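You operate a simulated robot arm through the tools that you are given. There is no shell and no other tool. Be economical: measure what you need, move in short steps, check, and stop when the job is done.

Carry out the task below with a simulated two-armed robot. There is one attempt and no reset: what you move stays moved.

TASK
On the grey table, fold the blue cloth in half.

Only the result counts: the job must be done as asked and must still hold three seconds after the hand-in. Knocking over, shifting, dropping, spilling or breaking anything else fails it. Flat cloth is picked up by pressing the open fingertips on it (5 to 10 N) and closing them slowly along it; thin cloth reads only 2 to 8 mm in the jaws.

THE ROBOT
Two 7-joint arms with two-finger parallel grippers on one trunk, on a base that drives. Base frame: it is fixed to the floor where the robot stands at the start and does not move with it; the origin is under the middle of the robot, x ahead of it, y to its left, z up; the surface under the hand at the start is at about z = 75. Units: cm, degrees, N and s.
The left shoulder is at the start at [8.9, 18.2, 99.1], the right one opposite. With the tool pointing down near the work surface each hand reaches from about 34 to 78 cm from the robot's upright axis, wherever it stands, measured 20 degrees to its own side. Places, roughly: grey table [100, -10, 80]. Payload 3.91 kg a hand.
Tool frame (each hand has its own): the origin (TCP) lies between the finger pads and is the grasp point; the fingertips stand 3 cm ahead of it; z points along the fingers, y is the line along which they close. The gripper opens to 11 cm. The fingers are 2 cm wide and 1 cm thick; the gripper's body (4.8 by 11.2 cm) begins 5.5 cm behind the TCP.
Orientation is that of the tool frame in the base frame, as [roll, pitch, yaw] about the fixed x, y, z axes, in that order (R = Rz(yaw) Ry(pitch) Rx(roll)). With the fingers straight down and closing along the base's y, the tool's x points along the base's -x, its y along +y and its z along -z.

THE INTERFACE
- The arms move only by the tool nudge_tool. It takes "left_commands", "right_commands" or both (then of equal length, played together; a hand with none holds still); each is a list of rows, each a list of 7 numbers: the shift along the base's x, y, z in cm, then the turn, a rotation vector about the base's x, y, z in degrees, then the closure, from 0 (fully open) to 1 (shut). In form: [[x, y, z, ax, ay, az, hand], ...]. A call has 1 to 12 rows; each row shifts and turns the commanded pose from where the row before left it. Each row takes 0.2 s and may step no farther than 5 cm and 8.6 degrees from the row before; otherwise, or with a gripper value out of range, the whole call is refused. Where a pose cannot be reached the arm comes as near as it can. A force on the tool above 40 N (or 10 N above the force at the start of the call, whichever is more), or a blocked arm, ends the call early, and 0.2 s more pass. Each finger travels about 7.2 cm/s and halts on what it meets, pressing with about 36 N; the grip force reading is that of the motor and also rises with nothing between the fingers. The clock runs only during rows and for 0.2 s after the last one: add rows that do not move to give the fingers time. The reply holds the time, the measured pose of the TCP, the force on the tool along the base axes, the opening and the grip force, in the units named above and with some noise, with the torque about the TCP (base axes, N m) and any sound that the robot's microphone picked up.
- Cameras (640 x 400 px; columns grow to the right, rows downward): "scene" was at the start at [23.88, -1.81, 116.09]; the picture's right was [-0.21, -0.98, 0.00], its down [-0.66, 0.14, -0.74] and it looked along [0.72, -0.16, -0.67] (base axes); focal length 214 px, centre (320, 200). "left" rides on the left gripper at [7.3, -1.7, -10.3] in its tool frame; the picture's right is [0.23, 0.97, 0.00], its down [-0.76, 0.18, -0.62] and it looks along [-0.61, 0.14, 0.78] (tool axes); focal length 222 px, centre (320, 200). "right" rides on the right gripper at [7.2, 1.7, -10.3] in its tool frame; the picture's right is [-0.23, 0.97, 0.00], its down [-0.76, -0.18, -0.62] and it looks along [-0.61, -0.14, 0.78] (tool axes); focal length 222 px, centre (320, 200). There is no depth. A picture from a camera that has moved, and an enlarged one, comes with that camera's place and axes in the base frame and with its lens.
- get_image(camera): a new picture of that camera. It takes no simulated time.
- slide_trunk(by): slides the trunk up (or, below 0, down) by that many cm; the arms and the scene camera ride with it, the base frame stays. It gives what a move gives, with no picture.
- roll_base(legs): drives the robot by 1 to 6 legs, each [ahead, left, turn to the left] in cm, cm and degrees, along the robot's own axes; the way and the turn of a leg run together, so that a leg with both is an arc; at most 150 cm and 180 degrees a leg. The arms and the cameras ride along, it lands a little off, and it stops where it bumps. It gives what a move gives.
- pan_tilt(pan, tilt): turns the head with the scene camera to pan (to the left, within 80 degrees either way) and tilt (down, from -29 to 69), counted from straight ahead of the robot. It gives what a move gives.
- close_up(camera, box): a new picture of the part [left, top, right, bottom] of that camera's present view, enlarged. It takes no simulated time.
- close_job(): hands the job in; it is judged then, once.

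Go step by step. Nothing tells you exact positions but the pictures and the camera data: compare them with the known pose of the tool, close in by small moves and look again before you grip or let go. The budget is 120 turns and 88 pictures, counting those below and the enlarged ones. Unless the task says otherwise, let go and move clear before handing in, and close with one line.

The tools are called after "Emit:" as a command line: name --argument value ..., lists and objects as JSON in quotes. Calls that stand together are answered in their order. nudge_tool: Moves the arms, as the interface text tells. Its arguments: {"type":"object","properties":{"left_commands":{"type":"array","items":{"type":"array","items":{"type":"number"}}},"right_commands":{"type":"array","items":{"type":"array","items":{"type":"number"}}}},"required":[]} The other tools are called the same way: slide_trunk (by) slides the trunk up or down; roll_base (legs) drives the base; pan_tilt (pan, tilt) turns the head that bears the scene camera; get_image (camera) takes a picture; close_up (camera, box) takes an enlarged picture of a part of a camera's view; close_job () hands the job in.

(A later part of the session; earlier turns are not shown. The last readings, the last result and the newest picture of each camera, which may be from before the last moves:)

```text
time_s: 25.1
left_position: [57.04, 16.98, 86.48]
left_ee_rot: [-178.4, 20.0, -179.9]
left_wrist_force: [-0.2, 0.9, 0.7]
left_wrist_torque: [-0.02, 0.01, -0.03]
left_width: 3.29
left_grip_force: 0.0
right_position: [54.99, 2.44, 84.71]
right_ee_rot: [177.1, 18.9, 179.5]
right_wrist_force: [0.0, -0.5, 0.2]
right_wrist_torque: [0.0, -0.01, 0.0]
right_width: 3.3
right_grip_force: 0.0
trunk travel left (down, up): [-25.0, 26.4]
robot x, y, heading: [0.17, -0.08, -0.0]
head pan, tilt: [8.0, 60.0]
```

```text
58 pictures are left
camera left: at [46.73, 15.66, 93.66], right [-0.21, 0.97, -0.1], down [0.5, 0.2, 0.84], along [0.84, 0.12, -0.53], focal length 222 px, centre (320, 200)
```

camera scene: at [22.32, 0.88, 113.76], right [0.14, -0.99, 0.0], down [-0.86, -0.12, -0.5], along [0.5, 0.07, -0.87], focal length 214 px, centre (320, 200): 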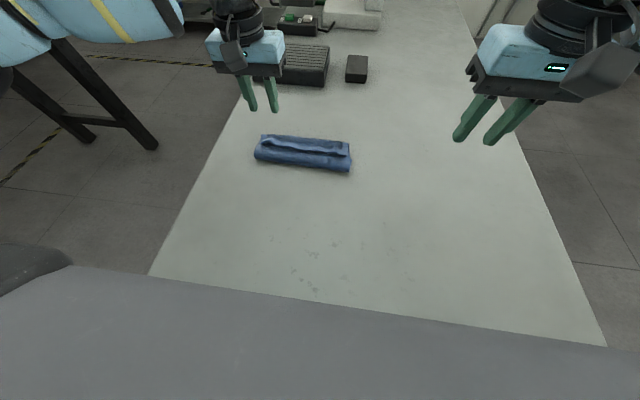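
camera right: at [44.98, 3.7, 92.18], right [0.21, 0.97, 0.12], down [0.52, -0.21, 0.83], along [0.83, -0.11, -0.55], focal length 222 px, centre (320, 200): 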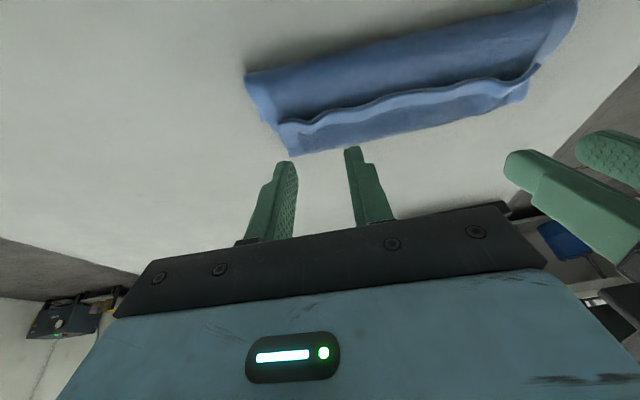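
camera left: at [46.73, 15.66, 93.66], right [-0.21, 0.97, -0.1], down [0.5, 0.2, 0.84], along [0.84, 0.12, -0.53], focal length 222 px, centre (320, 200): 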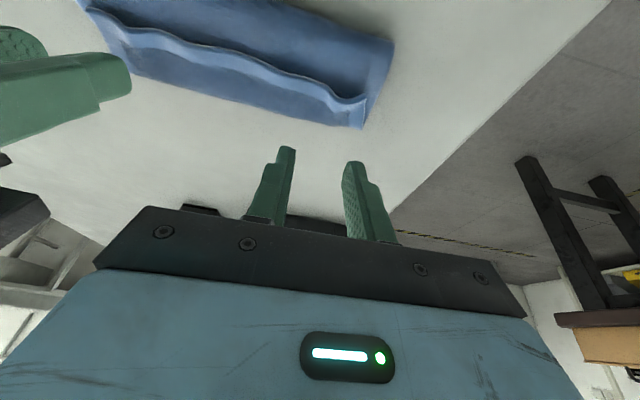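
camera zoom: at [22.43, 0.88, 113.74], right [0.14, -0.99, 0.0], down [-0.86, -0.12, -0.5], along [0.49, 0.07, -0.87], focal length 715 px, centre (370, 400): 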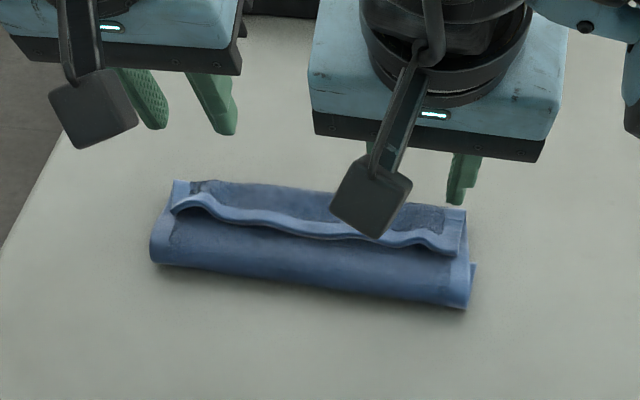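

The hem flap's edge is at about (57.3, 17) under the left hand and (56.5, 3) under the right. I descend onto it, then feel for contact.

Emit:
nudge_tool --left_commands '[[0.1, 0.1, -2, 0, 0, 0, 0.7], [0.1, 0, -2, 0, 0, 0, 0.7], [0, 0, -1.5, 0, 0, 0, 0.7], [0, 0, -0.9, 0, 0, 0, 0.7]]' --right_commands '[[0.5, 0.2, -1.5, 0, 0, 0, 0.7], [0.5, 0.2, -1.5, 0, 0, 0, 0.7], [0.3, 0, -1, 0, 0, 0, 0.7], [0.2, 0, -0.6, 0, 0, 0, 0.7]]'

Emit:
nudge_tool --left_commands '[[0, 0, -0.3, 0, 0, 0, 0.7], [0, 0, -0.2, 0, 0, 0, 0.7], [0, 0, -0.2, 0, 0, 0, 0.7]]' --right_commands '[[0, 0, -0.3, 0, 0, 0, 0.7], [0, 0, -0.2, 0, 0, 0, 0.7], [0, 0, -0.2, 0, 0, 0, 0.7]]'

Emit:
get_image --camera "right"

Emit:
get_image --camera "left"

```text
time_s: 26.1
left_position: [57.42, 17.22, 80.07]
left_ee_rot: [-178.3, 20.2, -179.9]
left_wrist_force: [0.4, 0.0, -0.3]
left_wrist_torque: [0.02, -0.03, 0.01]
left_width: 3.29
left_grip_force: 0.1
right_position: [56.5, 2.73, 80.44]
right_ee_rot: [177.0, 19.0, 179.4]
right_wrist_force: [-0.7, 0.0, -0.1]
right_wrist_torque: [0.0, 0.0, -0.01]
right_width: 3.3
right_grip_force: 0.1
trunk travel left (down, up): [-25.0, 26.4]
robot x, y, heading: [-0.47, 0.04, 0.0]
head pan, tilt: [8.0, 60.0]
```

```text
time_s: 26.9
left_position: [57.27, 17.13, 79.47]
left_ee_rot: [-178.4, 20.3, -180.0]
left_wrist_force: [0.1, 0.5, 0.4]
left_wrist_torque: [-0.01, -0.01, -0.02]
left_width: 3.3
left_grip_force: 0.1
right_position: [56.49, 2.84, 79.59]
right_ee_rot: [177.0, 19.0, 179.3]
right_wrist_force: [-0.1, -0.5, 0.7]
right_wrist_torque: [0.02, 0.01, 0.0]
right_width: 3.28
right_grip_force: 0.0
trunk travel left (down, up): [-25.0, 26.4]
robot x, y, heading: [0.2, 0.18, 0.2]
head pan, tilt: [8.0, 60.0]
```

```text
57 pictures are left
camera right: at [46.39, 4.06, 86.97], right [0.21, 0.97, 0.12], down [0.52, -0.22, 0.83], along [0.83, -0.11, -0.55], focal length 222 px, centre (320, 200)
```

right: 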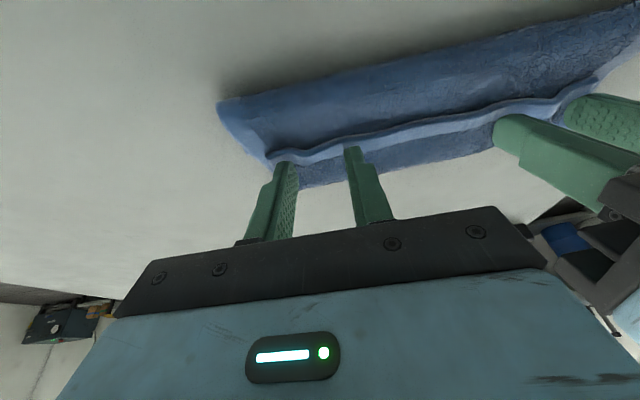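

```text
56 pictures are left
camera left: at [46.85, 15.74, 86.6], right [-0.21, 0.97, -0.1], down [0.5, 0.2, 0.84], along [0.84, 0.12, -0.53], focal length 222 px, centre (320, 200)
```

left: 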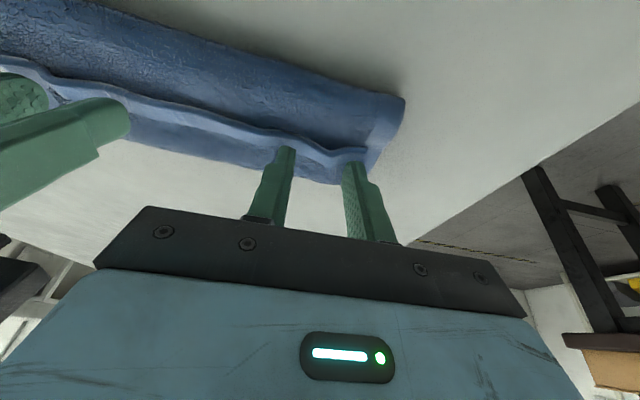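

Positions look right over the flap. I press on down gently.

Emit:
nudge_tool --left_commands '[[0, 0, -0.2, 0, 0, 0, 0.7], [0, 0, -0.2, 0, 0, 0, 0.7], [0, 0, -0.15, 0, 0, 0, 0.7]]' --right_commands '[[0, 0, -0.2, 0, 0, 0, 0.7], [0, 0, -0.2, 0, 0, 0, 0.7], [0, 0, -0.15, 0, 0, 0, 0.7]]'

```text
time_s: 27.7
left_position: [57.27, 17.08, 79.0]
left_ee_rot: [-178.4, 20.3, -179.9]
left_wrist_force: [-0.9, -0.3, 6.9]
left_wrist_torque: [0.04, -0.02, 0.0]
left_width: 3.3
left_grip_force: 0.1
right_position: [56.56, 2.68, 79.04]
right_ee_rot: [177.0, 19.1, 179.3]
right_wrist_force: [0.0, 0.1, 1.4]
right_wrist_torque: [0.01, 0.02, 0.0]
right_width: 3.28
right_grip_force: 0.1
trunk travel left (down, up): [-25.0, 26.4]
robot x, y, heading: [-0.02, -0.15, 0.4]
head pan, tilt: [8.0, 60.0]
```

Emit:
nudge_tool --right_commands '[[0, 0, -0.15, 0, 0, 0, 0.7], [0, 0, -0.15, 0, 0, 0, 0.7]]'

```text
time_s: 28.3
left_position: [57.29, 17.18, 78.93]
left_ee_rot: [-178.3, 20.3, -179.9]
left_wrist_force: [0.7, 0.0, 6.6]
left_wrist_torque: [0.01, -0.05, 0.0]
left_width: 3.25
left_grip_force: 0.1
right_position: [56.41, 2.78, 78.86]
right_ee_rot: [176.9, 19.1, 179.4]
right_wrist_force: [-0.9, 0.9, 6.9]
right_wrist_torque: [-0.02, 0.03, -0.01]
right_width: 3.26
right_grip_force: 0.0
trunk travel left (down, up): [-25.0, 26.4]
robot x, y, heading: [-0.02, -0.01, 0.1]
head pan, tilt: [8.0, 60.0]
```

About 7 N on each hand. I close slowly on the flap.

Emit:
nudge_tool --left_commands '[[0, 0, 0, 0, 0, 0, 0.73], [0, 0, 0, 0, 0, 0, 0.76], [0, 0, 0, 0, 0, 0, 0.79], [0, 0, 0, 0, 0, 0, 0.82], [0, 0, 0, 0, 0, 0, 0.85], [0, 0, 0, 0, 0, 0, 0.88], [0, 0, 0, 0, 0, 0, 0.91], [0, 0, 0, 0, 0, 0, 0.94], [0, 0, 0, 0, 0, 0, 0.97], [0, 0, 0, 0, 0, 0, 1], [0, 0, 0, 0, 0, 0, 1]]' --right_commands '[[0, 0, 0, 0, 0, 0, 0.73], [0, 0, 0, 0, 0, 0, 0.76], [0, 0, 0, 0, 0, 0, 0.79], [0, 0, 0, 0, 0, 0, 0.82], [0, 0, 0, 0, 0, 0, 0.85], [0, 0, 0, 0, 0, 0, 0.88], [0, 0, 0, 0, 0, 0, 0.91], [0, 0, 0, 0, 0, 0, 0.94], [0, 0, 0, 0, 0, 0, 0.97], [0, 0, 0, 0, 0, 0, 1], [0, 0, 0, 0, 0, 0, 1]]'

Emit:
nudge_tool --left_commands '[[-0.3, -0.2, 0.8, 0, 0, 0, 1], [-0.5, 0, 0.8, 0, 0, 0, 1], [-1, 0, 0.6, 0, 0, 0, 1]]' --right_commands '[[-0.3, 0.2, 0.8, 0, 0, 0, 1], [-0.5, 0, 0.8, 0, 0, 0, 1], [-1, 0, 0.6, 0, 0, 0, 1]]'

Emit:
get_image --camera "right"

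Emit:
get_image --camera "left"

```text
time_s: 30.7
left_position: [57.29, 17.12, 78.98]
left_ee_rot: [-178.4, 20.4, -179.9]
left_wrist_force: [0.0, -14.5, 7.3]
left_wrist_torque: [-0.39, 0.0, 0.01]
left_width: 0.73
left_grip_force: 36.4
right_position: [56.48, 2.88, 78.81]
right_ee_rot: [177.0, 19.0, 179.4]
right_wrist_force: [0.6, 15.0, 8.6]
right_wrist_torque: [0.49, -0.07, 0.0]
right_width: 0.53
right_grip_force: 36.1
trunk travel left (down, up): [-25.0, 26.4]
robot x, y, heading: [-0.01, 0.08, 0.4]
head pan, tilt: [8.0, 60.0]
```

```text
time_s: 31.5
left_position: [55.52, 17.08, 80.88]
left_ee_rot: [-178.5, 20.1, -179.9]
left_wrist_force: [-0.6, -10.2, -0.7]
left_wrist_torque: [-0.27, 0.0, -0.01]
left_width: 0.71
left_grip_force: 36.1
right_position: [54.64, 2.86, 81.07]
right_ee_rot: [177.2, 18.9, 179.3]
right_wrist_force: [0.2, 9.2, 0.6]
right_wrist_torque: [0.33, -0.02, 0.01]
right_width: 0.51
right_grip_force: 36.6
trunk travel left (down, up): [-25.0, 26.4]
robot x, y, heading: [-0.14, -0.15, 0.0]
head pan, tilt: [8.0, 60.0]
```

```text
55 pictures are left
camera right: at [44.55, 4.22, 88.3], right [0.21, 0.97, 0.12], down [0.52, -0.22, 0.83], along [0.83, -0.11, -0.55], focal length 222 px, centre (320, 200)
```

right: 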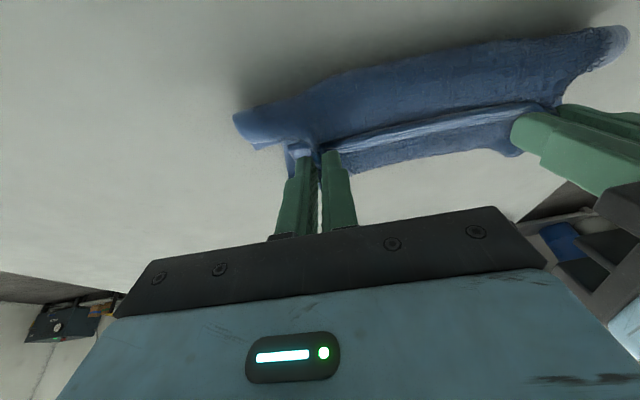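

```text
54 pictures are left
camera left: at [45.04, 15.6, 88.2], right [-0.21, 0.97, -0.1], down [0.5, 0.2, 0.84], along [0.84, 0.12, -0.53], focal length 222 px, centre (320, 200)
```

left: 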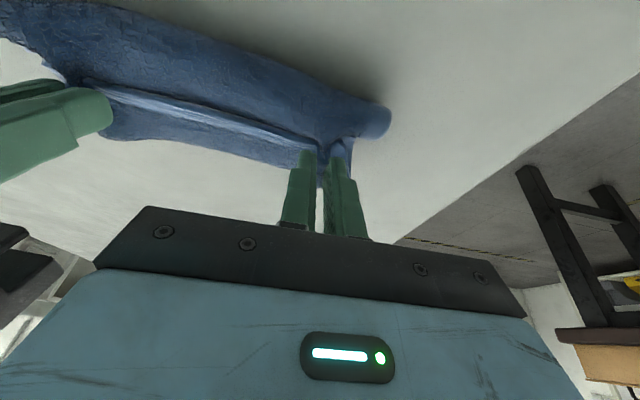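

Both hands hold cloth, possibly two layers (5–7 mm). I lift and draw back toward me to see how it unfolds.

Emit:
nudge_tool --left_commands '[[-1, 0, 1.5, 0, 0, 0, 1], [-1.5, 0, 1.5, 0, 0, 0, 1], [-1.5, 0, 1, 0, 0, 0, 1], [-1.5, 0, 0.5, 0, 0, 0, 1]]' --right_commands '[[-1, 0, 1.5, 0, 0, 0, 1], [-1.5, 0, 1.5, 0, 0, 0, 1], [-1.5, 0, 1, 0, 0, 0, 1], [-1.5, 0, 0.5, 0, 0, 0, 1]]'

Emit:
close_up --camera "scene" --box '[210, 80, 400, 200]'

Emit:
get_image --camera "right"

```text
time_s: 32.5
left_position: [49.84, 17.02, 85.6]
left_ee_rot: [-178.4, 20.2, -179.8]
left_wrist_force: [-0.2, -8.7, -0.5]
left_wrist_torque: [-0.26, 0.03, -0.01]
left_width: 0.71
left_grip_force: 35.8
right_position: [49.19, 2.95, 85.54]
right_ee_rot: [177.0, 19.2, 179.3]
right_wrist_force: [0.9, 9.2, -0.1]
right_wrist_torque: [0.3, -0.01, 0.0]
right_width: 0.51
right_grip_force: 35.8
trunk travel left (down, up): [-25.0, 26.4]
robot x, y, heading: [0.1, -0.09, -0.2]
head pan, tilt: [8.0, 60.0]
```

```text
3.33 times, centred on (305, 140) of scene
camera zoom: at [22.3, 0.86, 113.77], right [0.14, -0.99, 0.0], down [-0.86, -0.12, -0.5], along [0.5, 0.07, -0.87], focal length 715 px, centre (370, 400)
```

zoom: 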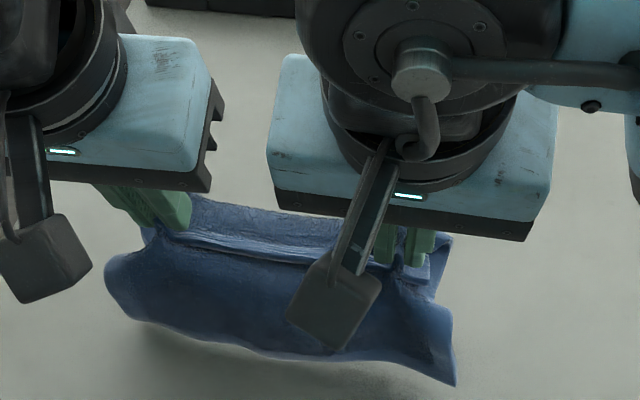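

```text
52 pictures are left
camera right: at [39.01, 4.2, 92.9], right [0.21, 0.97, 0.12], down [0.52, -0.22, 0.83], along [0.83, -0.11, -0.55], focal length 222 px, centre (320, 200)
```

right: 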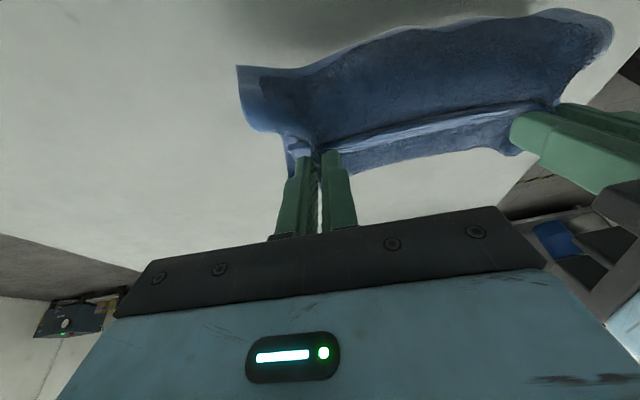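

Two layers were caught and the whole cloth is lifting. I raise it to hang free, then lay it down flat with the free edge toward me.

Emit:
nudge_tool --left_commands '[[-0.5, 0, 2, 0, 0, 0, 1], [-0.5, 0, 2, 0, 0, 0, 1], [0, 0, 2, 0, 0, 0, 1], [0, 0, 1.5, 0, 0, 0, 1], [0, 0, 0, 0, 0, 0, 1]]' --right_commands '[[-0.5, 0, 2, 0, 0, 0, 1], [-0.5, 0, 2, 0, 0, 0, 1], [0, 0, 2, 0, 0, 0, 1], [0, 0, 1.5, 0, 0, 0, 1], [0, 0, 0, 0, 0, 0, 1]]'

Emit:
get_image --camera "scene"

Emit:
get_image --camera "left"

```text
time_s: 33.7
left_position: [49.0, 16.9, 93.0]
left_ee_rot: [-178.5, 20.2, -179.9]
left_wrist_force: [-1.2, -7.3, -0.3]
left_wrist_torque: [-0.26, 0.04, 0.01]
left_width: 0.71
left_grip_force: 36.0
right_position: [48.22, 2.94, 92.9]
right_ee_rot: [177.0, 19.0, 179.4]
right_wrist_force: [0.6, 6.9, -0.3]
right_wrist_torque: [0.22, -0.01, -0.01]
right_width: 0.49
right_grip_force: 36.1
trunk travel left (down, up): [-25.0, 26.4]
robot x, y, heading: [0.02, -0.55, -0.2]
head pan, tilt: [8.0, 60.0]
```

```text
51 pictures are left
camera scene: at [22.36, 0.86, 113.76], right [0.14, -0.99, 0.0], down [-0.86, -0.12, -0.5], along [0.5, 0.07, -0.87], focal length 214 px, centre (320, 200)
```

scene: 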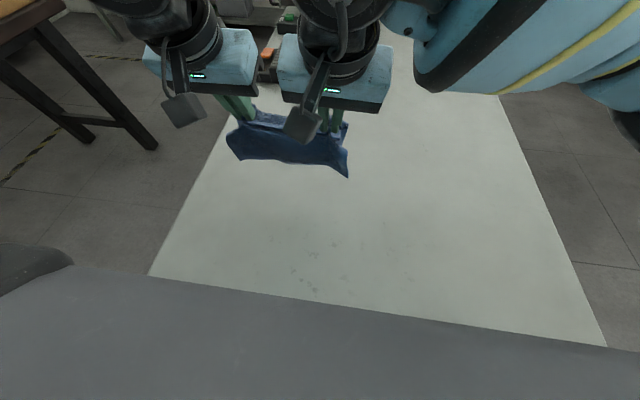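

```text
50 pictures are left
camera left: at [38.57, 15.55, 100.19], right [-0.21, 0.97, -0.1], down [0.5, 0.2, 0.84], along [0.84, 0.12, -0.53], focal length 222 px, centre (320, 200)
```

left: 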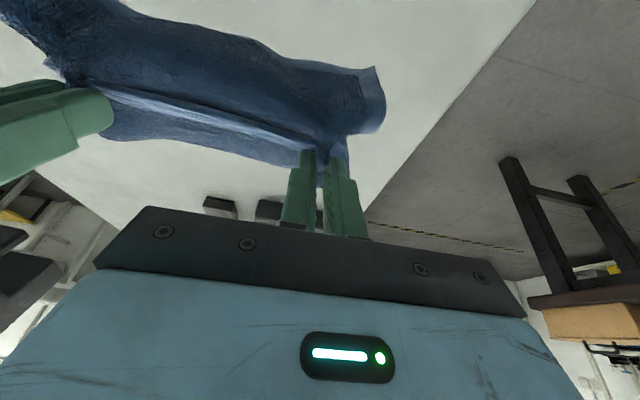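

It hangs free. I move back slightly, lower until the edge touches, then lay it down moving away from me.

Emit:
nudge_tool --left_commands '[[-1.5, 0, -1.5, 0, 0, 0, 1], [-1.0, 0, -2, 0, 0, 0, 1], [0.8, 0, -1, 0, 0, 0, 1], [1.3, 0, -1.1, 0, 0, 0, 1], [1.3, 0, -1.2, 0, 0, 0, 1], [1.4, 0, -1.2, 0, 0, 0, 1], [1.4, 0, -1.2, 0, 0, 0, 1], [1.4, 0, -1.2, 0, 0, 0, 1], [1.4, 0, -1.2, 0, 0, 0, 1], [1.3, 0, -1, 0, 0, 0, 1]]' --right_commands '[[-1.5, 0, -1.5, 0, 0, 0, 1], [-1.0, 0, -2, 0, 0, 0, 1], [0.8, 0, -1, 0, 0, 0, 1], [1.3, 0, -1.1, 0, 0, 0, 1], [1.3, 0, -1.2, 0, 0, 0, 1], [1.4, 0, -1.2, 0, 0, 0, 1], [1.4, 0, -1.2, 0, 0, 0, 1], [1.4, 0, -1.2, 0, 0, 0, 1], [1.4, 0, -1.2, 0, 0, 0, 1], [1.3, 0, -1, 0, 0, 0, 1]]'

Emit:
get_image --camera "scene"

Emit:
get_image --camera "left"

```text
time_s: 35.9
left_position: [56.78, 16.87, 80.45]
left_ee_rot: [-178.4, 20.2, -179.9]
left_wrist_force: [-0.3, -6.4, -0.3]
left_wrist_torque: [-0.18, 0.05, 0.02]
left_width: 0.68
left_grip_force: 35.6
right_position: [56.13, 2.96, 80.38]
right_ee_rot: [177.1, 19.1, 179.4]
right_wrist_force: [0.8, 5.6, 0.1]
right_wrist_torque: [0.19, 0.0, -0.04]
right_width: 0.5
right_grip_force: 35.6
trunk travel left (down, up): [-25.0, 26.4]
robot x, y, heading: [0.12, -0.11, -0.2]
head pan, tilt: [8.0, 60.0]
```

```text
49 pictures are left
camera scene: at [22.39, 0.87, 113.75], right [0.14, -0.99, 0.0], down [-0.86, -0.12, -0.5], along [0.49, 0.07, -0.87], focal length 214 px, centre (320, 200)
```

scene: 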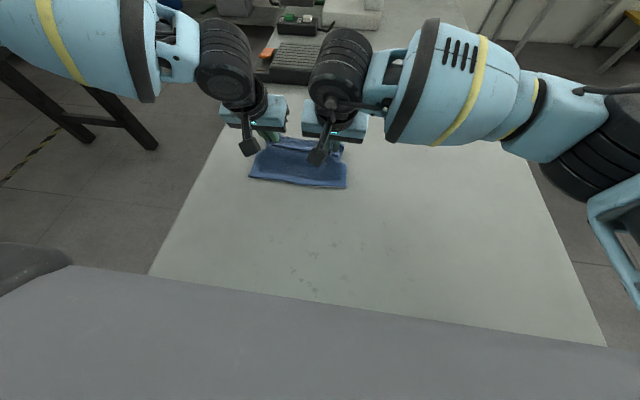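

```text
48 pictures are left
camera left: at [46.34, 15.57, 87.59], right [-0.21, 0.97, -0.1], down [0.5, 0.2, 0.84], along [0.84, 0.12, -0.53], focal length 222 px, centre (320, 200)
```

left: 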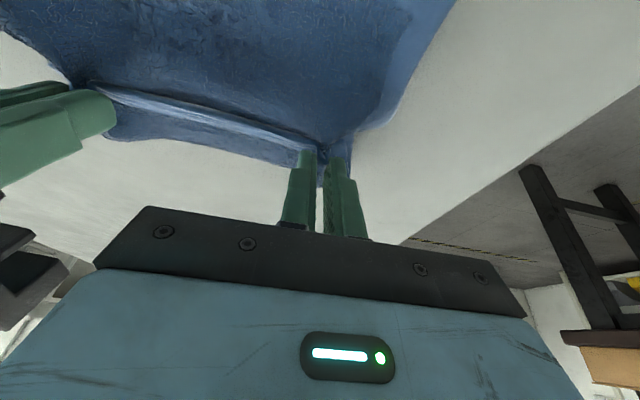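

The near free edge lies straight at x≈47.8. I lower the last bit, release and back off upward.

Emit:
nudge_tool --left_commands '[[0.6, 0, -0.6, 0, 0, 0, 1], [0.4, 0, -0.5, 0, 0, 0, 1], [0, 0, 0, 0, 0, 0, 0.95], [0, 0, 0, 0, 0, 0, 0.85], [0, 0, 0.3, 0, 0, 0, 0.75], [-0.5, 0, 1.5, 0, 0, 0, 0.7], [-1, 0, 3, 0, 0, 0, 0.7], [-2, 3, 3, 0, 0, 0, 0.7], [-2, 4, 2, 0, 0, 0, 0.7]]' --right_commands '[[0.6, 0, -0.6, 0, 0, 0, 1], [0.4, 0, -0.5, 0, 0, 0, 1], [0, 0, 0, 0, 0, 0, 0.95], [0, 0, 0, 0, 0, 0, 0.85], [0, 0, 0.3, 0, 0, 0, 0.75], [-0.5, 0, 1.5, 0, 0, 0, 0.7], [-1, 0, 3, 0, 0, 0, 0.7], [-2, -3, 3, 0, 0, 0, 0.7], [-2, -4, 2, 0, 0, 0, 0.7]]'

Emit:
close_up --camera "scene" --box '[200, 90, 390, 210]'

Emit:
get_image --camera "left"

Emit:
get_image --camera "right"

```text
time_s: 37.9
left_position: [52.19, 23.91, 89.31]
left_ee_rot: [-178.5, 20.1, -179.9]
left_wrist_force: [-1.0, 0.2, -0.6]
left_wrist_torque: [0.0, -0.03, 0.01]
left_width: 3.31
left_grip_force: 0.1
right_position: [51.35, -4.16, 89.1]
right_ee_rot: [176.9, 19.2, 179.3]
right_wrist_force: [0.4, 0.2, 0.0]
right_wrist_torque: [0.01, 0.0, 0.0]
right_width: 3.28
right_grip_force: 0.2
trunk travel left (down, up): [-25.0, 26.4]
robot x, y, heading: [0.22, 0.1, -0.2]
head pan, tilt: [8.0, 60.0]
```

```text
3.33 times, centred on (295, 150) of scene
camera zoom: at [22.23, 0.85, 113.79], right [0.14, -0.99, 0.0], down [-0.86, -0.12, -0.5], along [0.5, 0.07, -0.87], focal length 715 px, centre (403, 367)
```

zoom: 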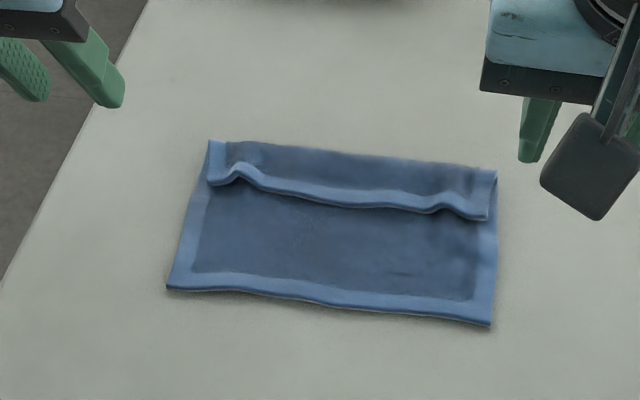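

```text
46 pictures are left
camera left: at [41.79, 22.45, 96.45], right [-0.21, 0.97, -0.1], down [0.5, 0.2, 0.84], along [0.84, 0.12, -0.53], focal length 222 px, centre (320, 200)
```

left: 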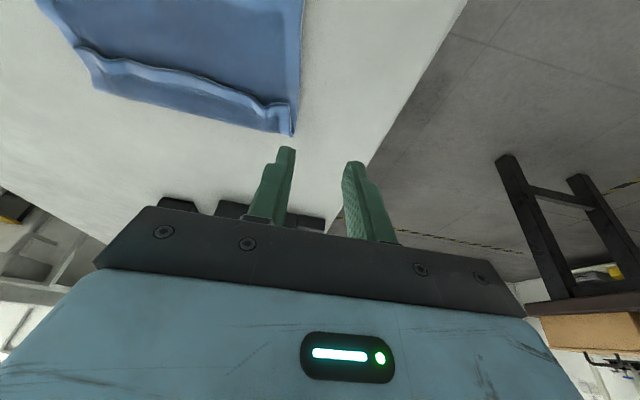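

```text
45 pictures are left
camera right: at [41.2, -2.79, 96.48], right [0.21, 0.97, 0.12], down [0.52, -0.22, 0.83], along [0.83, -0.11, -0.55], focal length 222 px, centre (320, 200)
```

right: 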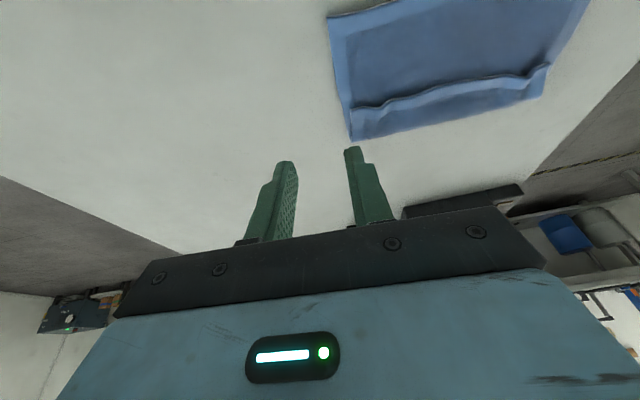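

Good: the cloth now lies flat (x 48.2–62) with only a far flap folded over, hem at x≈56.7 — a far-to-near fold partly done. I just need to grip the flap's single layer and draw it to the near edge, so I look closely at the hem.

Emit:
close_up --camera "left" --box '[60, 20, 320, 150]'

Emit:
close_up --camera "right" --box '[320, 20, 580, 150]'

```text
2.46 times, centred on (190, 85) of left
camera zoom: at [41.79, 22.45, 96.45], right [-0.21, 0.97, -0.1], down [0.5, 0.2, 0.84], along [0.84, 0.12, -0.53], focal length 547 px, centre (640, 483)
```

zoom: 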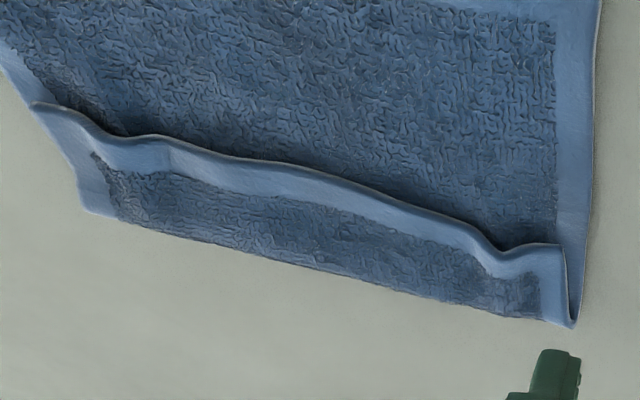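

```text
2.46 times, centred on (450, 85) of right
camera zoom: at [41.2, -2.79, 96.48], right [0.21, 0.97, 0.12], down [0.52, -0.22, 0.83], along [0.83, -0.11, -0.55], focal length 547 px, centre (0, 483)
```

zoom: 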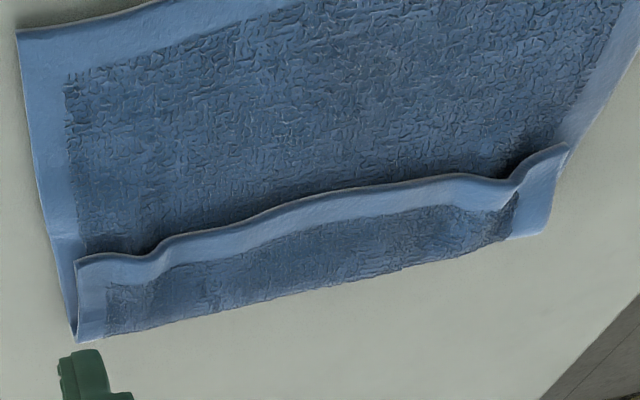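

The hem lip stands up at the corners and dips where I gripped before. I'll straddle each raised corner of the flap with a wider opening and only light pressure.

Emit:
nudge_tool --left_commands '[[1.5, -1.8, 0, 0, 0, 0, 0.55], [1.6, -1.8, -2, 0, 0, 0, 0.55], [1.5, -1.7, -3, 0, 0, 0, 0.55], [0, 0, -2.5, 0, 0, 0, 0.55], [0, 0, -1.3, 0, 0, 0, 0.55]]' --right_commands '[[1.6, 1.9, 0, 0, 0, 0, 0.55], [1.6, 1.9, -2, 0, 0, 0, 0.55], [1.6, 1.9, -3, 0, 0, 0, 0.55], [0, 0, -2.4, 0, 0, 0, 0.55], [0, 0, -1.2, 0, 0, 0, 0.55]]'

Emit:
get_image --camera "left"

Emit:
get_image --camera "right"

```text
time_s: 39.1
left_position: [56.78, 18.62, 80.35]
left_ee_rot: [-178.4, 20.1, -180.0]
left_wrist_force: [0.2, -0.1, -0.1]
left_wrist_torque: [-0.01, -0.03, 0.03]
left_width: 4.97
left_grip_force: 0.2
right_position: [56.37, 1.71, 80.43]
right_ee_rot: [176.9, 19.0, 179.4]
right_wrist_force: [-0.8, 0.7, 0.9]
right_wrist_torque: [0.01, 0.0, 0.03]
right_width: 4.94
right_grip_force: 0.0
trunk travel left (down, up): [-25.0, 26.4]
robot x, y, heading: [0.11, -0.13, 0.1]
head pan, tilt: [8.0, 60.0]
```

```text
42 pictures are left
camera left: at [46.45, 17.27, 87.49], right [-0.21, 0.97, -0.1], down [0.5, 0.2, 0.84], along [0.84, 0.12, -0.53], focal length 222 px, centre (320, 200)
```

left: 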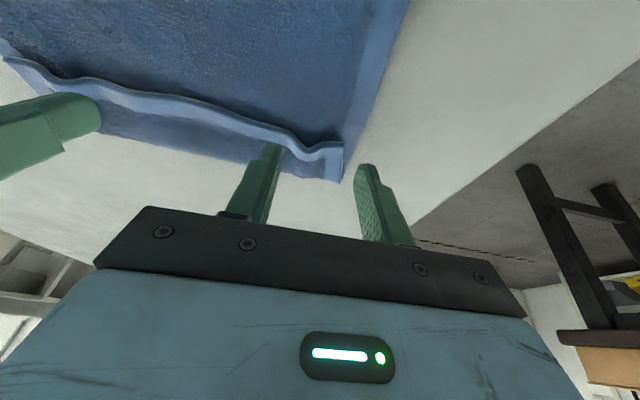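

```text
41 pictures are left
camera right: at [46.23, 3.02, 87.78], right [0.21, 0.97, 0.12], down [0.52, -0.22, 0.83], along [0.83, -0.11, -0.55], focal length 222 px, centre (320, 200)
```

right: 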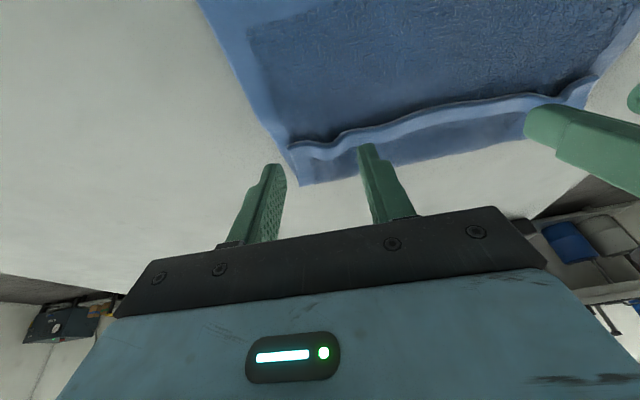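

Well placed. I descend in small steps to a light touch.

Emit:
nudge_tool --left_commands '[[0, 0, -0.4, 0, 0, 0, 0.55], [0, 0, -0.4, 0, 0, 0, 0.55], [0, 0, -0.2, 0, 0, 0, 0.55]]' --right_commands '[[0, 0, -0.4, 0, 0, 0, 0.55], [0, 0, -0.4, 0, 0, 0, 0.55], [0, 0, -0.3, 0, 0, 0, 0.55]]'

Emit:
nudge_tool --left_commands '[[0, 0, -0.15, 0, 0, 0, 0.55]]' --right_commands '[[0, 0, -0.15, 0, 0, 0, 0.55]]'

```text
time_s: 39.9
left_position: [56.97, 18.66, 79.44]
left_ee_rot: [-178.4, 20.3, -179.9]
left_wrist_force: [0.4, -0.3, 0.9]
left_wrist_torque: [-0.01, 0.0, 0.0]
left_width: 4.94
left_grip_force: 0.0
right_position: [56.4, 1.75, 79.34]
right_ee_rot: [177.1, 19.1, 179.4]
right_wrist_force: [0.5, 0.2, -0.3]
right_wrist_torque: [0.03, -0.03, 0.02]
right_width: 4.96
right_grip_force: 0.0
trunk travel left (down, up): [-25.0, 26.4]
robot x, y, heading: [0.37, 0.18, 0.1]
head pan, tilt: [8.0, 60.0]
```

```text
time_s: 40.3
left_position: [56.85, 18.5, 79.22]
left_ee_rot: [-178.4, 20.1, -179.9]
left_wrist_force: [-1.0, 0.3, 0.1]
left_wrist_torque: [0.01, -0.02, 0.05]
left_width: 4.97
left_grip_force: 0.0
right_position: [56.33, 1.64, 79.14]
right_ee_rot: [177.0, 19.1, 179.3]
right_wrist_force: [-0.3, -0.2, 0.1]
right_wrist_torque: [-0.01, 0.0, 0.02]
right_width: 4.95
right_grip_force: 0.1
trunk travel left (down, up): [-25.0, 26.4]
robot x, y, heading: [0.36, -0.11, -0.3]
head pan, tilt: [8.0, 60.0]
```

Emit:
nudge_tool --left_commands '[[0, 0, -0.15, 0, 0, 0, 0.55], [0, 0, -0.1, 0, 0, 0, 0.55]]' --right_commands '[[0, 0, -0.15, 0, 0, 0, 0.55], [0, 0, -0.05, 0, 0, 0, 0.55]]'

Emit:
close_up --camera "left" --box '[200, 100, 440, 220]'

Emit:
close_up --camera "right" --box '[200, 100, 440, 220]'

```text
time_s: 40.9
left_position: [56.81, 18.68, 79.03]
left_ee_rot: [-178.3, 20.1, -180.0]
left_wrist_force: [-0.5, -0.4, -0.5]
left_wrist_torque: [0.01, 0.0, -0.02]
left_width: 4.98
left_grip_force: 0.0
right_position: [56.36, 1.7, 78.92]
right_ee_rot: [176.9, 19.0, 179.3]
right_wrist_force: [-0.4, 0.0, 0.0]
right_wrist_torque: [0.0, 0.01, 0.01]
right_width: 4.97
right_grip_force: 0.0
trunk travel left (down, up): [-25.0, 26.4]
robot x, y, heading: [0.12, 0.02, -0.1]
head pan, tilt: [8.0, 60.0]
```

```text
2.67 times, centred on (320, 160) of left
camera zoom: at [46.44, 17.27, 86.14], right [-0.21, 0.97, -0.1], down [0.5, 0.2, 0.84], along [0.84, 0.12, -0.53], focal length 592 px, centre (320, 307)
```

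zoom: 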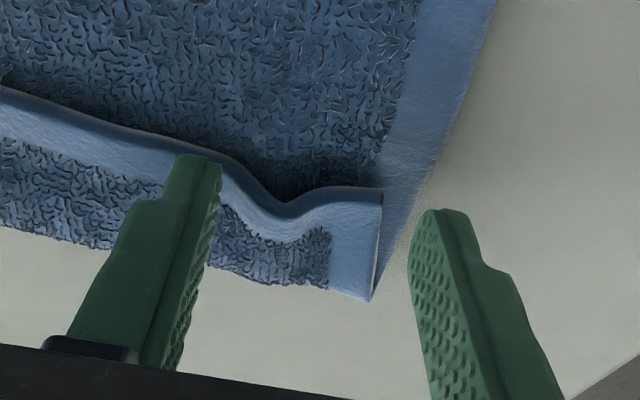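

```text
2.67 times, centred on (320, 160) of right
camera zoom: at [46.19, 2.96, 86.34], right [0.21, 0.97, 0.12], down [0.52, -0.22, 0.83], along [0.83, -0.11, -0.55], focal length 592 px, centre (320, 307)
```

zoom: 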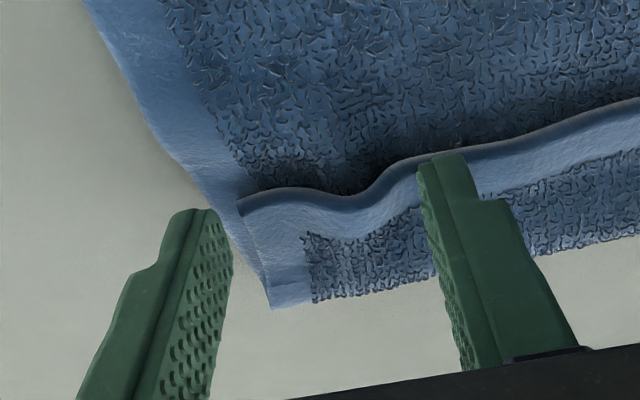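

The fingers straddle the flap corners with the lower layer below the tips. I close slowly with no pressing.

Emit:
nudge_tool --left_commands '[[0, 0, -0.15, 0, 0, 0, 0.58], [0, 0, 0, 0, 0, 0, 0.62], [0, 0, 0, 0, 0, 0, 0.66], [0, 0, 0, 0, 0, 0, 0.7], [0, 0, 0, 0, 0, 0, 0.74], [0, 0, 0, 0, 0, 0, 0.78], [0, 0, 0, 0, 0, 0, 0.82], [0, 0, 0, 0, 0, 0, 0.86], [0, 0, 0, 0, 0, 0, 0.9], [0, 0, 0, 0, 0, 0, 0.94], [0, 0, 0, 0, 0, 0, 1], [0, 0, 0, 0, 0, 0, 1]]' --right_commands '[[0, 0, -0.1, 0, 0, 0, 0.58], [0, 0, 0, 0, 0, 0, 0.62], [0, 0, 0, 0, 0, 0, 0.66], [0, 0, 0, 0, 0, 0, 0.7], [0, 0, 0, 0, 0, 0, 0.74], [0, 0, 0, 0, 0, 0, 0.78], [0, 0, 0, 0, 0, 0, 0.82], [0, 0, 0, 0, 0, 0, 0.86], [0, 0, 0, 0, 0, 0, 0.9], [0, 0, 0, 0, 0, 0, 0.94], [0, 0, 0, 0, 0, 0, 1], [0, 0, 0, 0, 0, 0, 1]]'

Emit:
close_up --camera "left" --box '[200, 100, 440, 220]'

Emit:
close_up --camera "right" --box '[200, 100, 440, 220]'

```text
time_s: 43.5
left_position: [56.95, 18.61, 78.88]
left_ee_rot: [-178.4, 20.2, -179.9]
left_wrist_force: [0.3, 1.3, 1.3]
left_wrist_torque: [-0.02, -0.03, -0.03]
left_width: 0.2
left_grip_force: 36.1
right_position: [56.31, 1.67, 78.78]
right_ee_rot: [177.2, 19.1, 179.4]
right_wrist_force: [0.7, -0.5, 0.1]
right_wrist_torque: [0.03, -0.02, 0.03]
right_width: 0.17
right_grip_force: 35.6
trunk travel left (down, up): [-25.0, 26.4]
robot x, y, heading: [0.11, 0.03, 0.1]
head pan, tilt: [8.0, 60.0]
```

```text
2.67 times, centred on (320, 160) of left
camera zoom: at [46.44, 17.27, 85.99], right [-0.21, 0.97, -0.1], down [0.5, 0.2, 0.84], along [0.84, 0.12, -0.53], focal length 592 px, centre (320, 307)
```

zoom: 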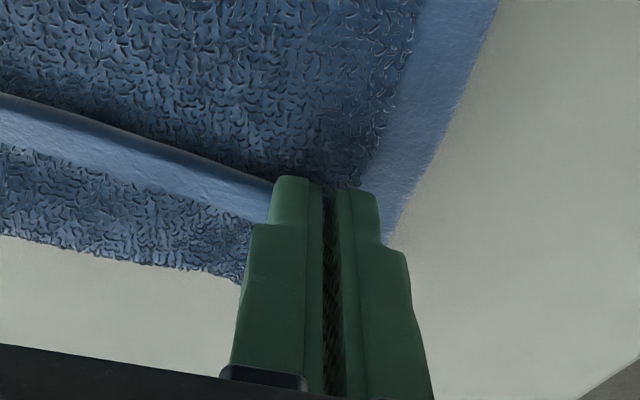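

```text
2.67 times, centred on (320, 160) of right
camera zoom: at [46.18, 2.95, 86.26], right [0.21, 0.97, 0.12], down [0.52, -0.22, 0.83], along [0.83, -0.11, -0.55], focal length 592 px, centre (320, 307)
```

zoom: 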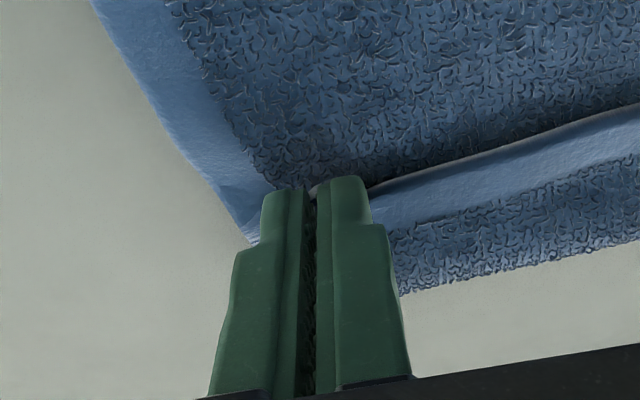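

The jaws read about 2 mm. I lift slightly and check whether the flap comes along.

Emit:
nudge_tool --left_commands '[[0, 0, 0.7, 0, 0, 0, 1], [-0.5, 0, 0.8, 0, 0, 0, 1]]' --right_commands '[[0, 0, 0.7, 0, 0, 0, 1], [-0.5, 0, 0.8, 0, 0, 0, 1]]'

Emit:
get_image --camera "left"

Emit:
get_image --camera "right"

```text
time_s: 44.1
left_position: [56.23, 18.57, 80.39]
left_ee_rot: [-178.5, 20.1, -179.9]
left_wrist_force: [0.1, -0.5, -0.6]
left_wrist_torque: [-0.02, 0.01, -0.04]
left_width: 0.23
left_grip_force: 35.9
right_position: [55.83, 1.63, 80.44]
right_ee_rot: [177.0, 19.1, 179.3]
right_wrist_force: [0.3, -0.4, 0.5]
right_wrist_torque: [-0.02, 0.0, 0.04]
right_width: 0.02
right_grip_force: 35.8
trunk travel left (down, up): [-25.0, 26.4]
robot x, y, heading: [0.08, -0.09, 0.0]
head pan, tilt: [8.0, 60.0]
```

```text
36 pictures are left
camera left: at [45.95, 17.25, 87.52], right [-0.21, 0.97, -0.1], down [0.5, 0.2, 0.84], along [0.84, 0.12, -0.53], focal length 222 px, centre (320, 200)
```

left: 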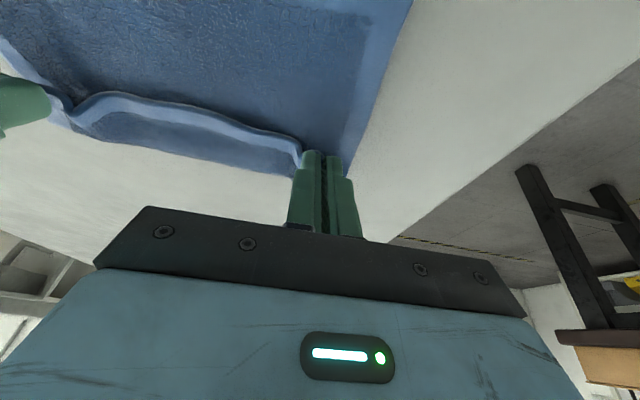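

```text
35 pictures are left
camera right: at [45.67, 2.95, 87.8], right [0.21, 0.97, 0.12], down [0.52, -0.22, 0.83], along [0.83, -0.11, -0.55], focal length 222 px, centre (320, 200)
```

right: 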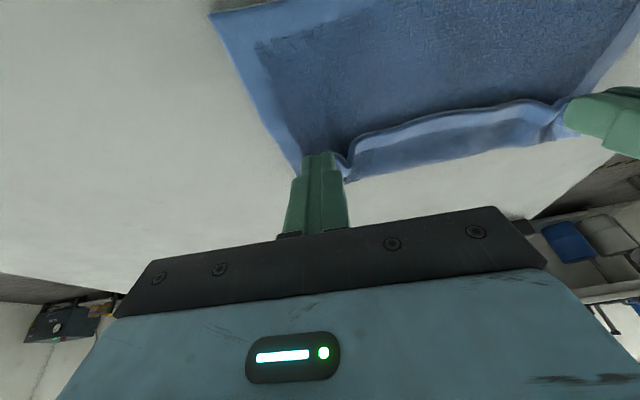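

The left hand has the flap; the right slipped. I open the right above and look again while the left holds.

Emit:
nudge_tool --right_commands '[[0, 0, 1.0, 0, 0, 0, 0.8], [0, 0, 0.5, 0, 0, 0, 0.6], [0, 0, 0, 0, 0, 0, 0.6]]'

Emit:
close_up --camera "right" --box '[180, 80, 500, 240]'

```text
time_s: 44.9
left_position: [56.52, 18.73, 80.36]
left_ee_rot: [-178.4, 20.3, -180.0]
left_wrist_force: [-0.6, 0.6, -0.4]
left_wrist_torque: [0.02, 0.0, -0.02]
left_width: 0.21
left_grip_force: 35.8
right_position: [55.85, 1.61, 81.94]
right_ee_rot: [177.1, 19.0, 179.2]
right_wrist_force: [-0.1, -0.1, 0.0]
right_wrist_torque: [-0.02, -0.02, 0.02]
right_width: 4.39
right_grip_force: 0.0
trunk travel left (down, up): [-25.0, 26.4]
robot x, y, heading: [0.16, -0.09, -0.0]
head pan, tilt: [8.0, 60.0]
```

```text
2.00 times, centred on (340, 160) of right
camera zoom: at [45.68, 2.95, 89.29], right [0.21, 0.97, 0.12], down [0.52, -0.22, 0.83], along [0.83, -0.11, -0.55], focal length 444 px, centre (280, 280)
```

zoom: 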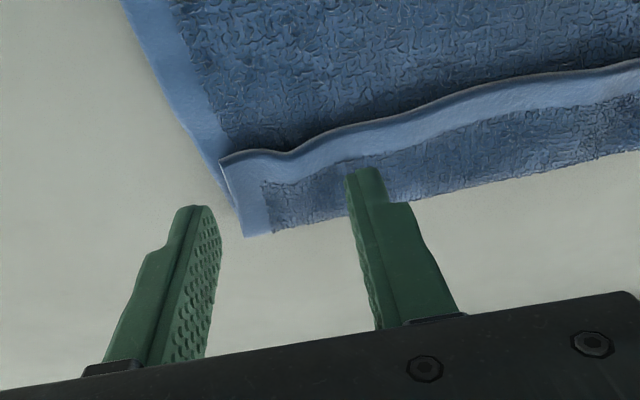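

The flap sprang back. I shift the right hand 1.2 cm inward so both fingers land on the flap, and touch with a bit more pressure.

Emit:
nudge_tool --right_commands '[[0.4, 1.2, -0.5, 0, 0, 0, 0.66], [0, 0, -1.2, 0, 0, 0, 0.66], [0, 0, -1.0, 0, 0, 0, 0.66], [0, 0, -0.5, 0, 0, 0, 0.66], [0, 0, -0.15, 0, 0, 0, 0.66]]'

Emit:
nudge_tool --right_commands '[[0, 0, -0.1, 0, 0, 0, 0.66]]'

```text
time_s: 46.1
left_position: [56.46, 18.65, 80.26]
left_ee_rot: [-178.3, 20.2, -179.9]
left_wrist_force: [-0.8, -0.1, 0.3]
left_wrist_torque: [0.03, -0.01, -0.02]
left_width: 0.23
left_grip_force: 36.0
right_position: [56.14, 2.88, 78.51]
right_ee_rot: [177.1, 19.1, 179.3]
right_wrist_force: [0.4, -0.6, 2.9]
right_wrist_torque: [-0.05, -0.03, 0.02]
right_width: 3.74
right_grip_force: 0.1
trunk travel left (down, up): [-25.0, 26.4]
robot x, y, heading: [0.02, 0.1, -0.0]
head pan, tilt: [8.0, 60.0]
```

```text
time_s: 46.5
left_position: [56.43, 18.67, 80.32]
left_ee_rot: [-178.4, 20.2, 180.0]
left_wrist_force: [0.2, 0.0, 0.6]
left_wrist_torque: [-0.04, -0.02, -0.02]
left_width: 0.19
left_grip_force: 36.1
right_position: [56.34, 2.84, 78.56]
right_ee_rot: [177.0, 19.1, 179.3]
right_wrist_force: [-0.5, -0.1, 7.1]
right_wrist_torque: [-0.13, -0.03, 0.01]
right_width: 3.73
right_grip_force: 0.0
trunk travel left (down, up): [-25.0, 26.4]
robot x, y, heading: [0.16, -0.05, -0.0]
head pan, tilt: [8.0, 60.0]
```

I ease back to about 3 N and close slowly, rising a hair as the cloth bunches.

Emit:
nudge_tool --right_commands '[[0, 0, 0.1, 0, 0, 0, 0.69], [0, 0, 0, 0, 0, 0, 0.72], [0, 0, 0, 0, 0, 0, 0.76], [0, 0, 0, 0, 0, 0, 0.8], [0, 0, 0.05, 0, 0, 0, 0.84], [0, 0, 0.05, 0, 0, 0, 0.88], [0, 0, 0.05, 0, 0, 0, 0.92], [0, 0, 0.05, 0, 0, 0, 0.96], [0, 0, 0, 0, 0, 0, 1], [0, 0, 0, 0, 0, 0, 1]]'

Emit:
nudge_tool --right_commands '[[0, 0, 0.8, 0, 0, 0, 1], [0, 0, 0.8, 0, 0, 0, 1]]'

Emit:
close_up --camera "right" --box '[180, 80, 500, 240]'

Emit:
close_up --camera "scene" --box '[200, 90, 390, 210]'

```text
time_s: 48.7
left_position: [56.51, 18.6, 80.31]
left_ee_rot: [-178.4, 20.2, -179.8]
left_wrist_force: [0.3, -1.0, -0.1]
left_wrist_torque: [0.0, 0.0, -0.04]
left_width: 0.19
left_grip_force: 35.8
right_position: [56.09, 2.91, 78.77]
right_ee_rot: [177.0, 19.0, 179.3]
right_wrist_force: [0.5, 0.6, 1.1]
right_wrist_torque: [0.01, 0.01, -0.02]
right_width: 0.6
right_grip_force: 36.0
trunk travel left (down, up): [-25.0, 26.4]
robot x, y, heading: [-0.06, -0.23, -0.0]
head pan, tilt: [8.0, 60.0]
```

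```text
time_s: 49.3
left_position: [56.41, 18.71, 80.36]
left_ee_rot: [-178.4, 20.2, -179.9]
left_wrist_force: [0.1, -0.4, 0.3]
left_wrist_torque: [-0.04, -0.04, -0.04]
left_width: 0.22
left_grip_force: 35.7
right_position: [56.2, 2.75, 80.42]
right_ee_rot: [177.1, 18.9, 179.3]
right_wrist_force: [-1.2, 0.4, -0.4]
right_wrist_torque: [0.03, 0.0, -0.01]
right_width: 0.6
right_grip_force: 36.8
trunk travel left (down, up): [-25.0, 26.4]
robot x, y, heading: [0.09, 0.11, 0.1]
head pan, tilt: [8.0, 60.0]
```

```text
2.00 times, centred on (340, 160) of right
camera zoom: at [46.07, 4.13, 87.72], right [0.21, 0.97, 0.12], down [0.52, -0.22, 0.83], along [0.83, -0.11, -0.55], focal length 444 px, centre (280, 280)
```

zoom: 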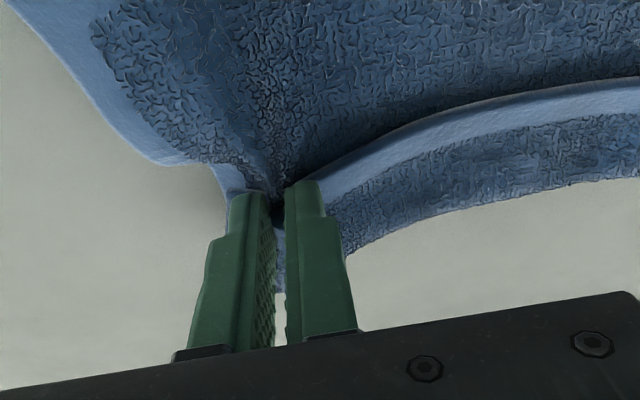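

```text
3.33 times, centred on (295, 150) of scene
camera zoom: at [22.34, 0.86, 113.76], right [0.14, -0.99, 0.0], down [-0.86, -0.12, -0.5], along [0.5, 0.07, -0.87], focal length 715 px, centre (403, 367)
```

zoom: 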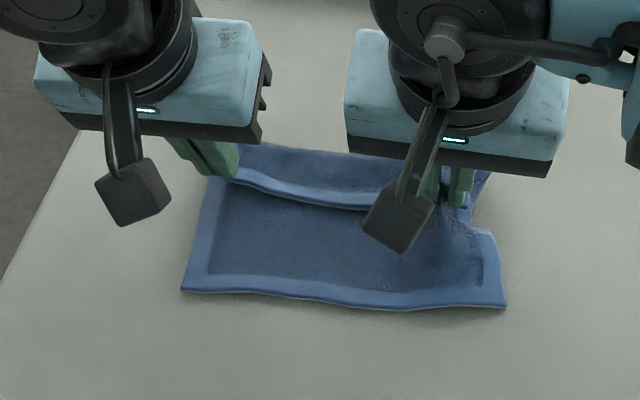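

The right caught both layers again. I set it down and release, then raise the left-held corner a little so the whole hem stands clear for the right hand.

Emit:
nudge_tool --right_commands '[[0, 0, -0.8, 0, 0, 0, 1], [0, 0, -0.7, 0, 0, 0, 0.95], [0, 0, 0, 0, 0, 0, 0.85], [0, 0, 0.2, 0, 0, 0, 0.7], [0, -0.3, 1, 0, 0, 0, 0.55], [0, -0.8, 2, 0, 0, 0, 0.55], [0, 0, 0, 0, 0, 0, 0.55]]' --left_commands '[[0, 0, 0, 0, 0, 0, 1], [0, 0, 0, 0, 0, 0, 1], [0, 0, 0, 0, 0, 0, 1], [0, 0, 0, 0, 0, 0, 1], [-0.3, 0, 0.7, 0, 0, 0, 1], [-0.3, 0, 0.7, 0, 0, 0, 1], [-0.3, 0, 0.6, 0, 0, 0, 1]]'

Emit:
close_up --camera "right" --box '[180, 80, 500, 240]'

Emit:
close_up --camera "scene" --box '[200, 90, 390, 210]'

```text
time_s: 50.9
left_position: [55.45, 18.67, 82.37]
left_ee_rot: [-178.5, 20.1, -179.9]
left_wrist_force: [0.2, -0.1, 0.0]
left_wrist_torque: [-0.03, -0.01, -0.07]
left_width: 0.22
left_grip_force: 35.5
right_position: [56.18, 1.65, 81.98]
right_ee_rot: [176.9, 19.0, 179.3]
right_wrist_force: [0.1, -0.7, 0.4]
right_wrist_torque: [-0.02, -0.05, -0.03]
right_width: 4.95
right_grip_force: 0.0
trunk travel left (down, up): [-25.0, 26.4]
robot x, y, heading: [0.06, -0.3, 0.1]
head pan, tilt: [8.0, 60.0]
```

```text
2.00 times, centred on (340, 160) of right
camera zoom: at [46.1, 3.06, 89.42], right [0.21, 0.97, 0.12], down [0.52, -0.22, 0.83], along [0.83, -0.11, -0.55], focal length 444 px, centre (280, 280)
```

zoom: 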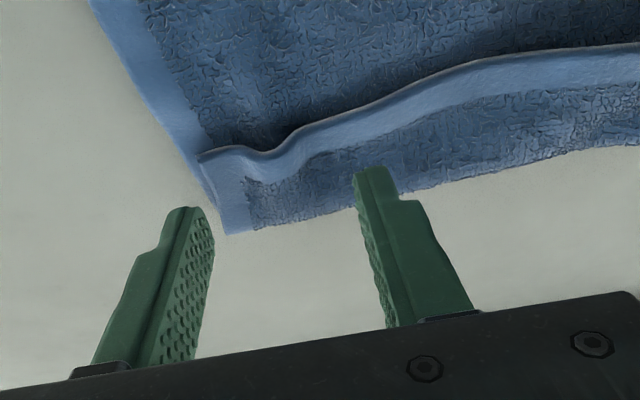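

```text
3.33 times, centred on (295, 150) of scene
camera zoom: at [22.34, 0.86, 113.76], right [0.14, -0.99, 0.0], down [-0.86, -0.12, -0.5], along [0.5, 0.07, -0.87], focal length 715 px, centre (403, 367)
```

zoom: 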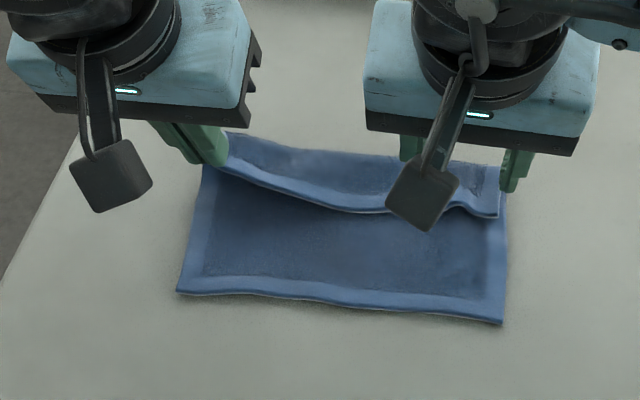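

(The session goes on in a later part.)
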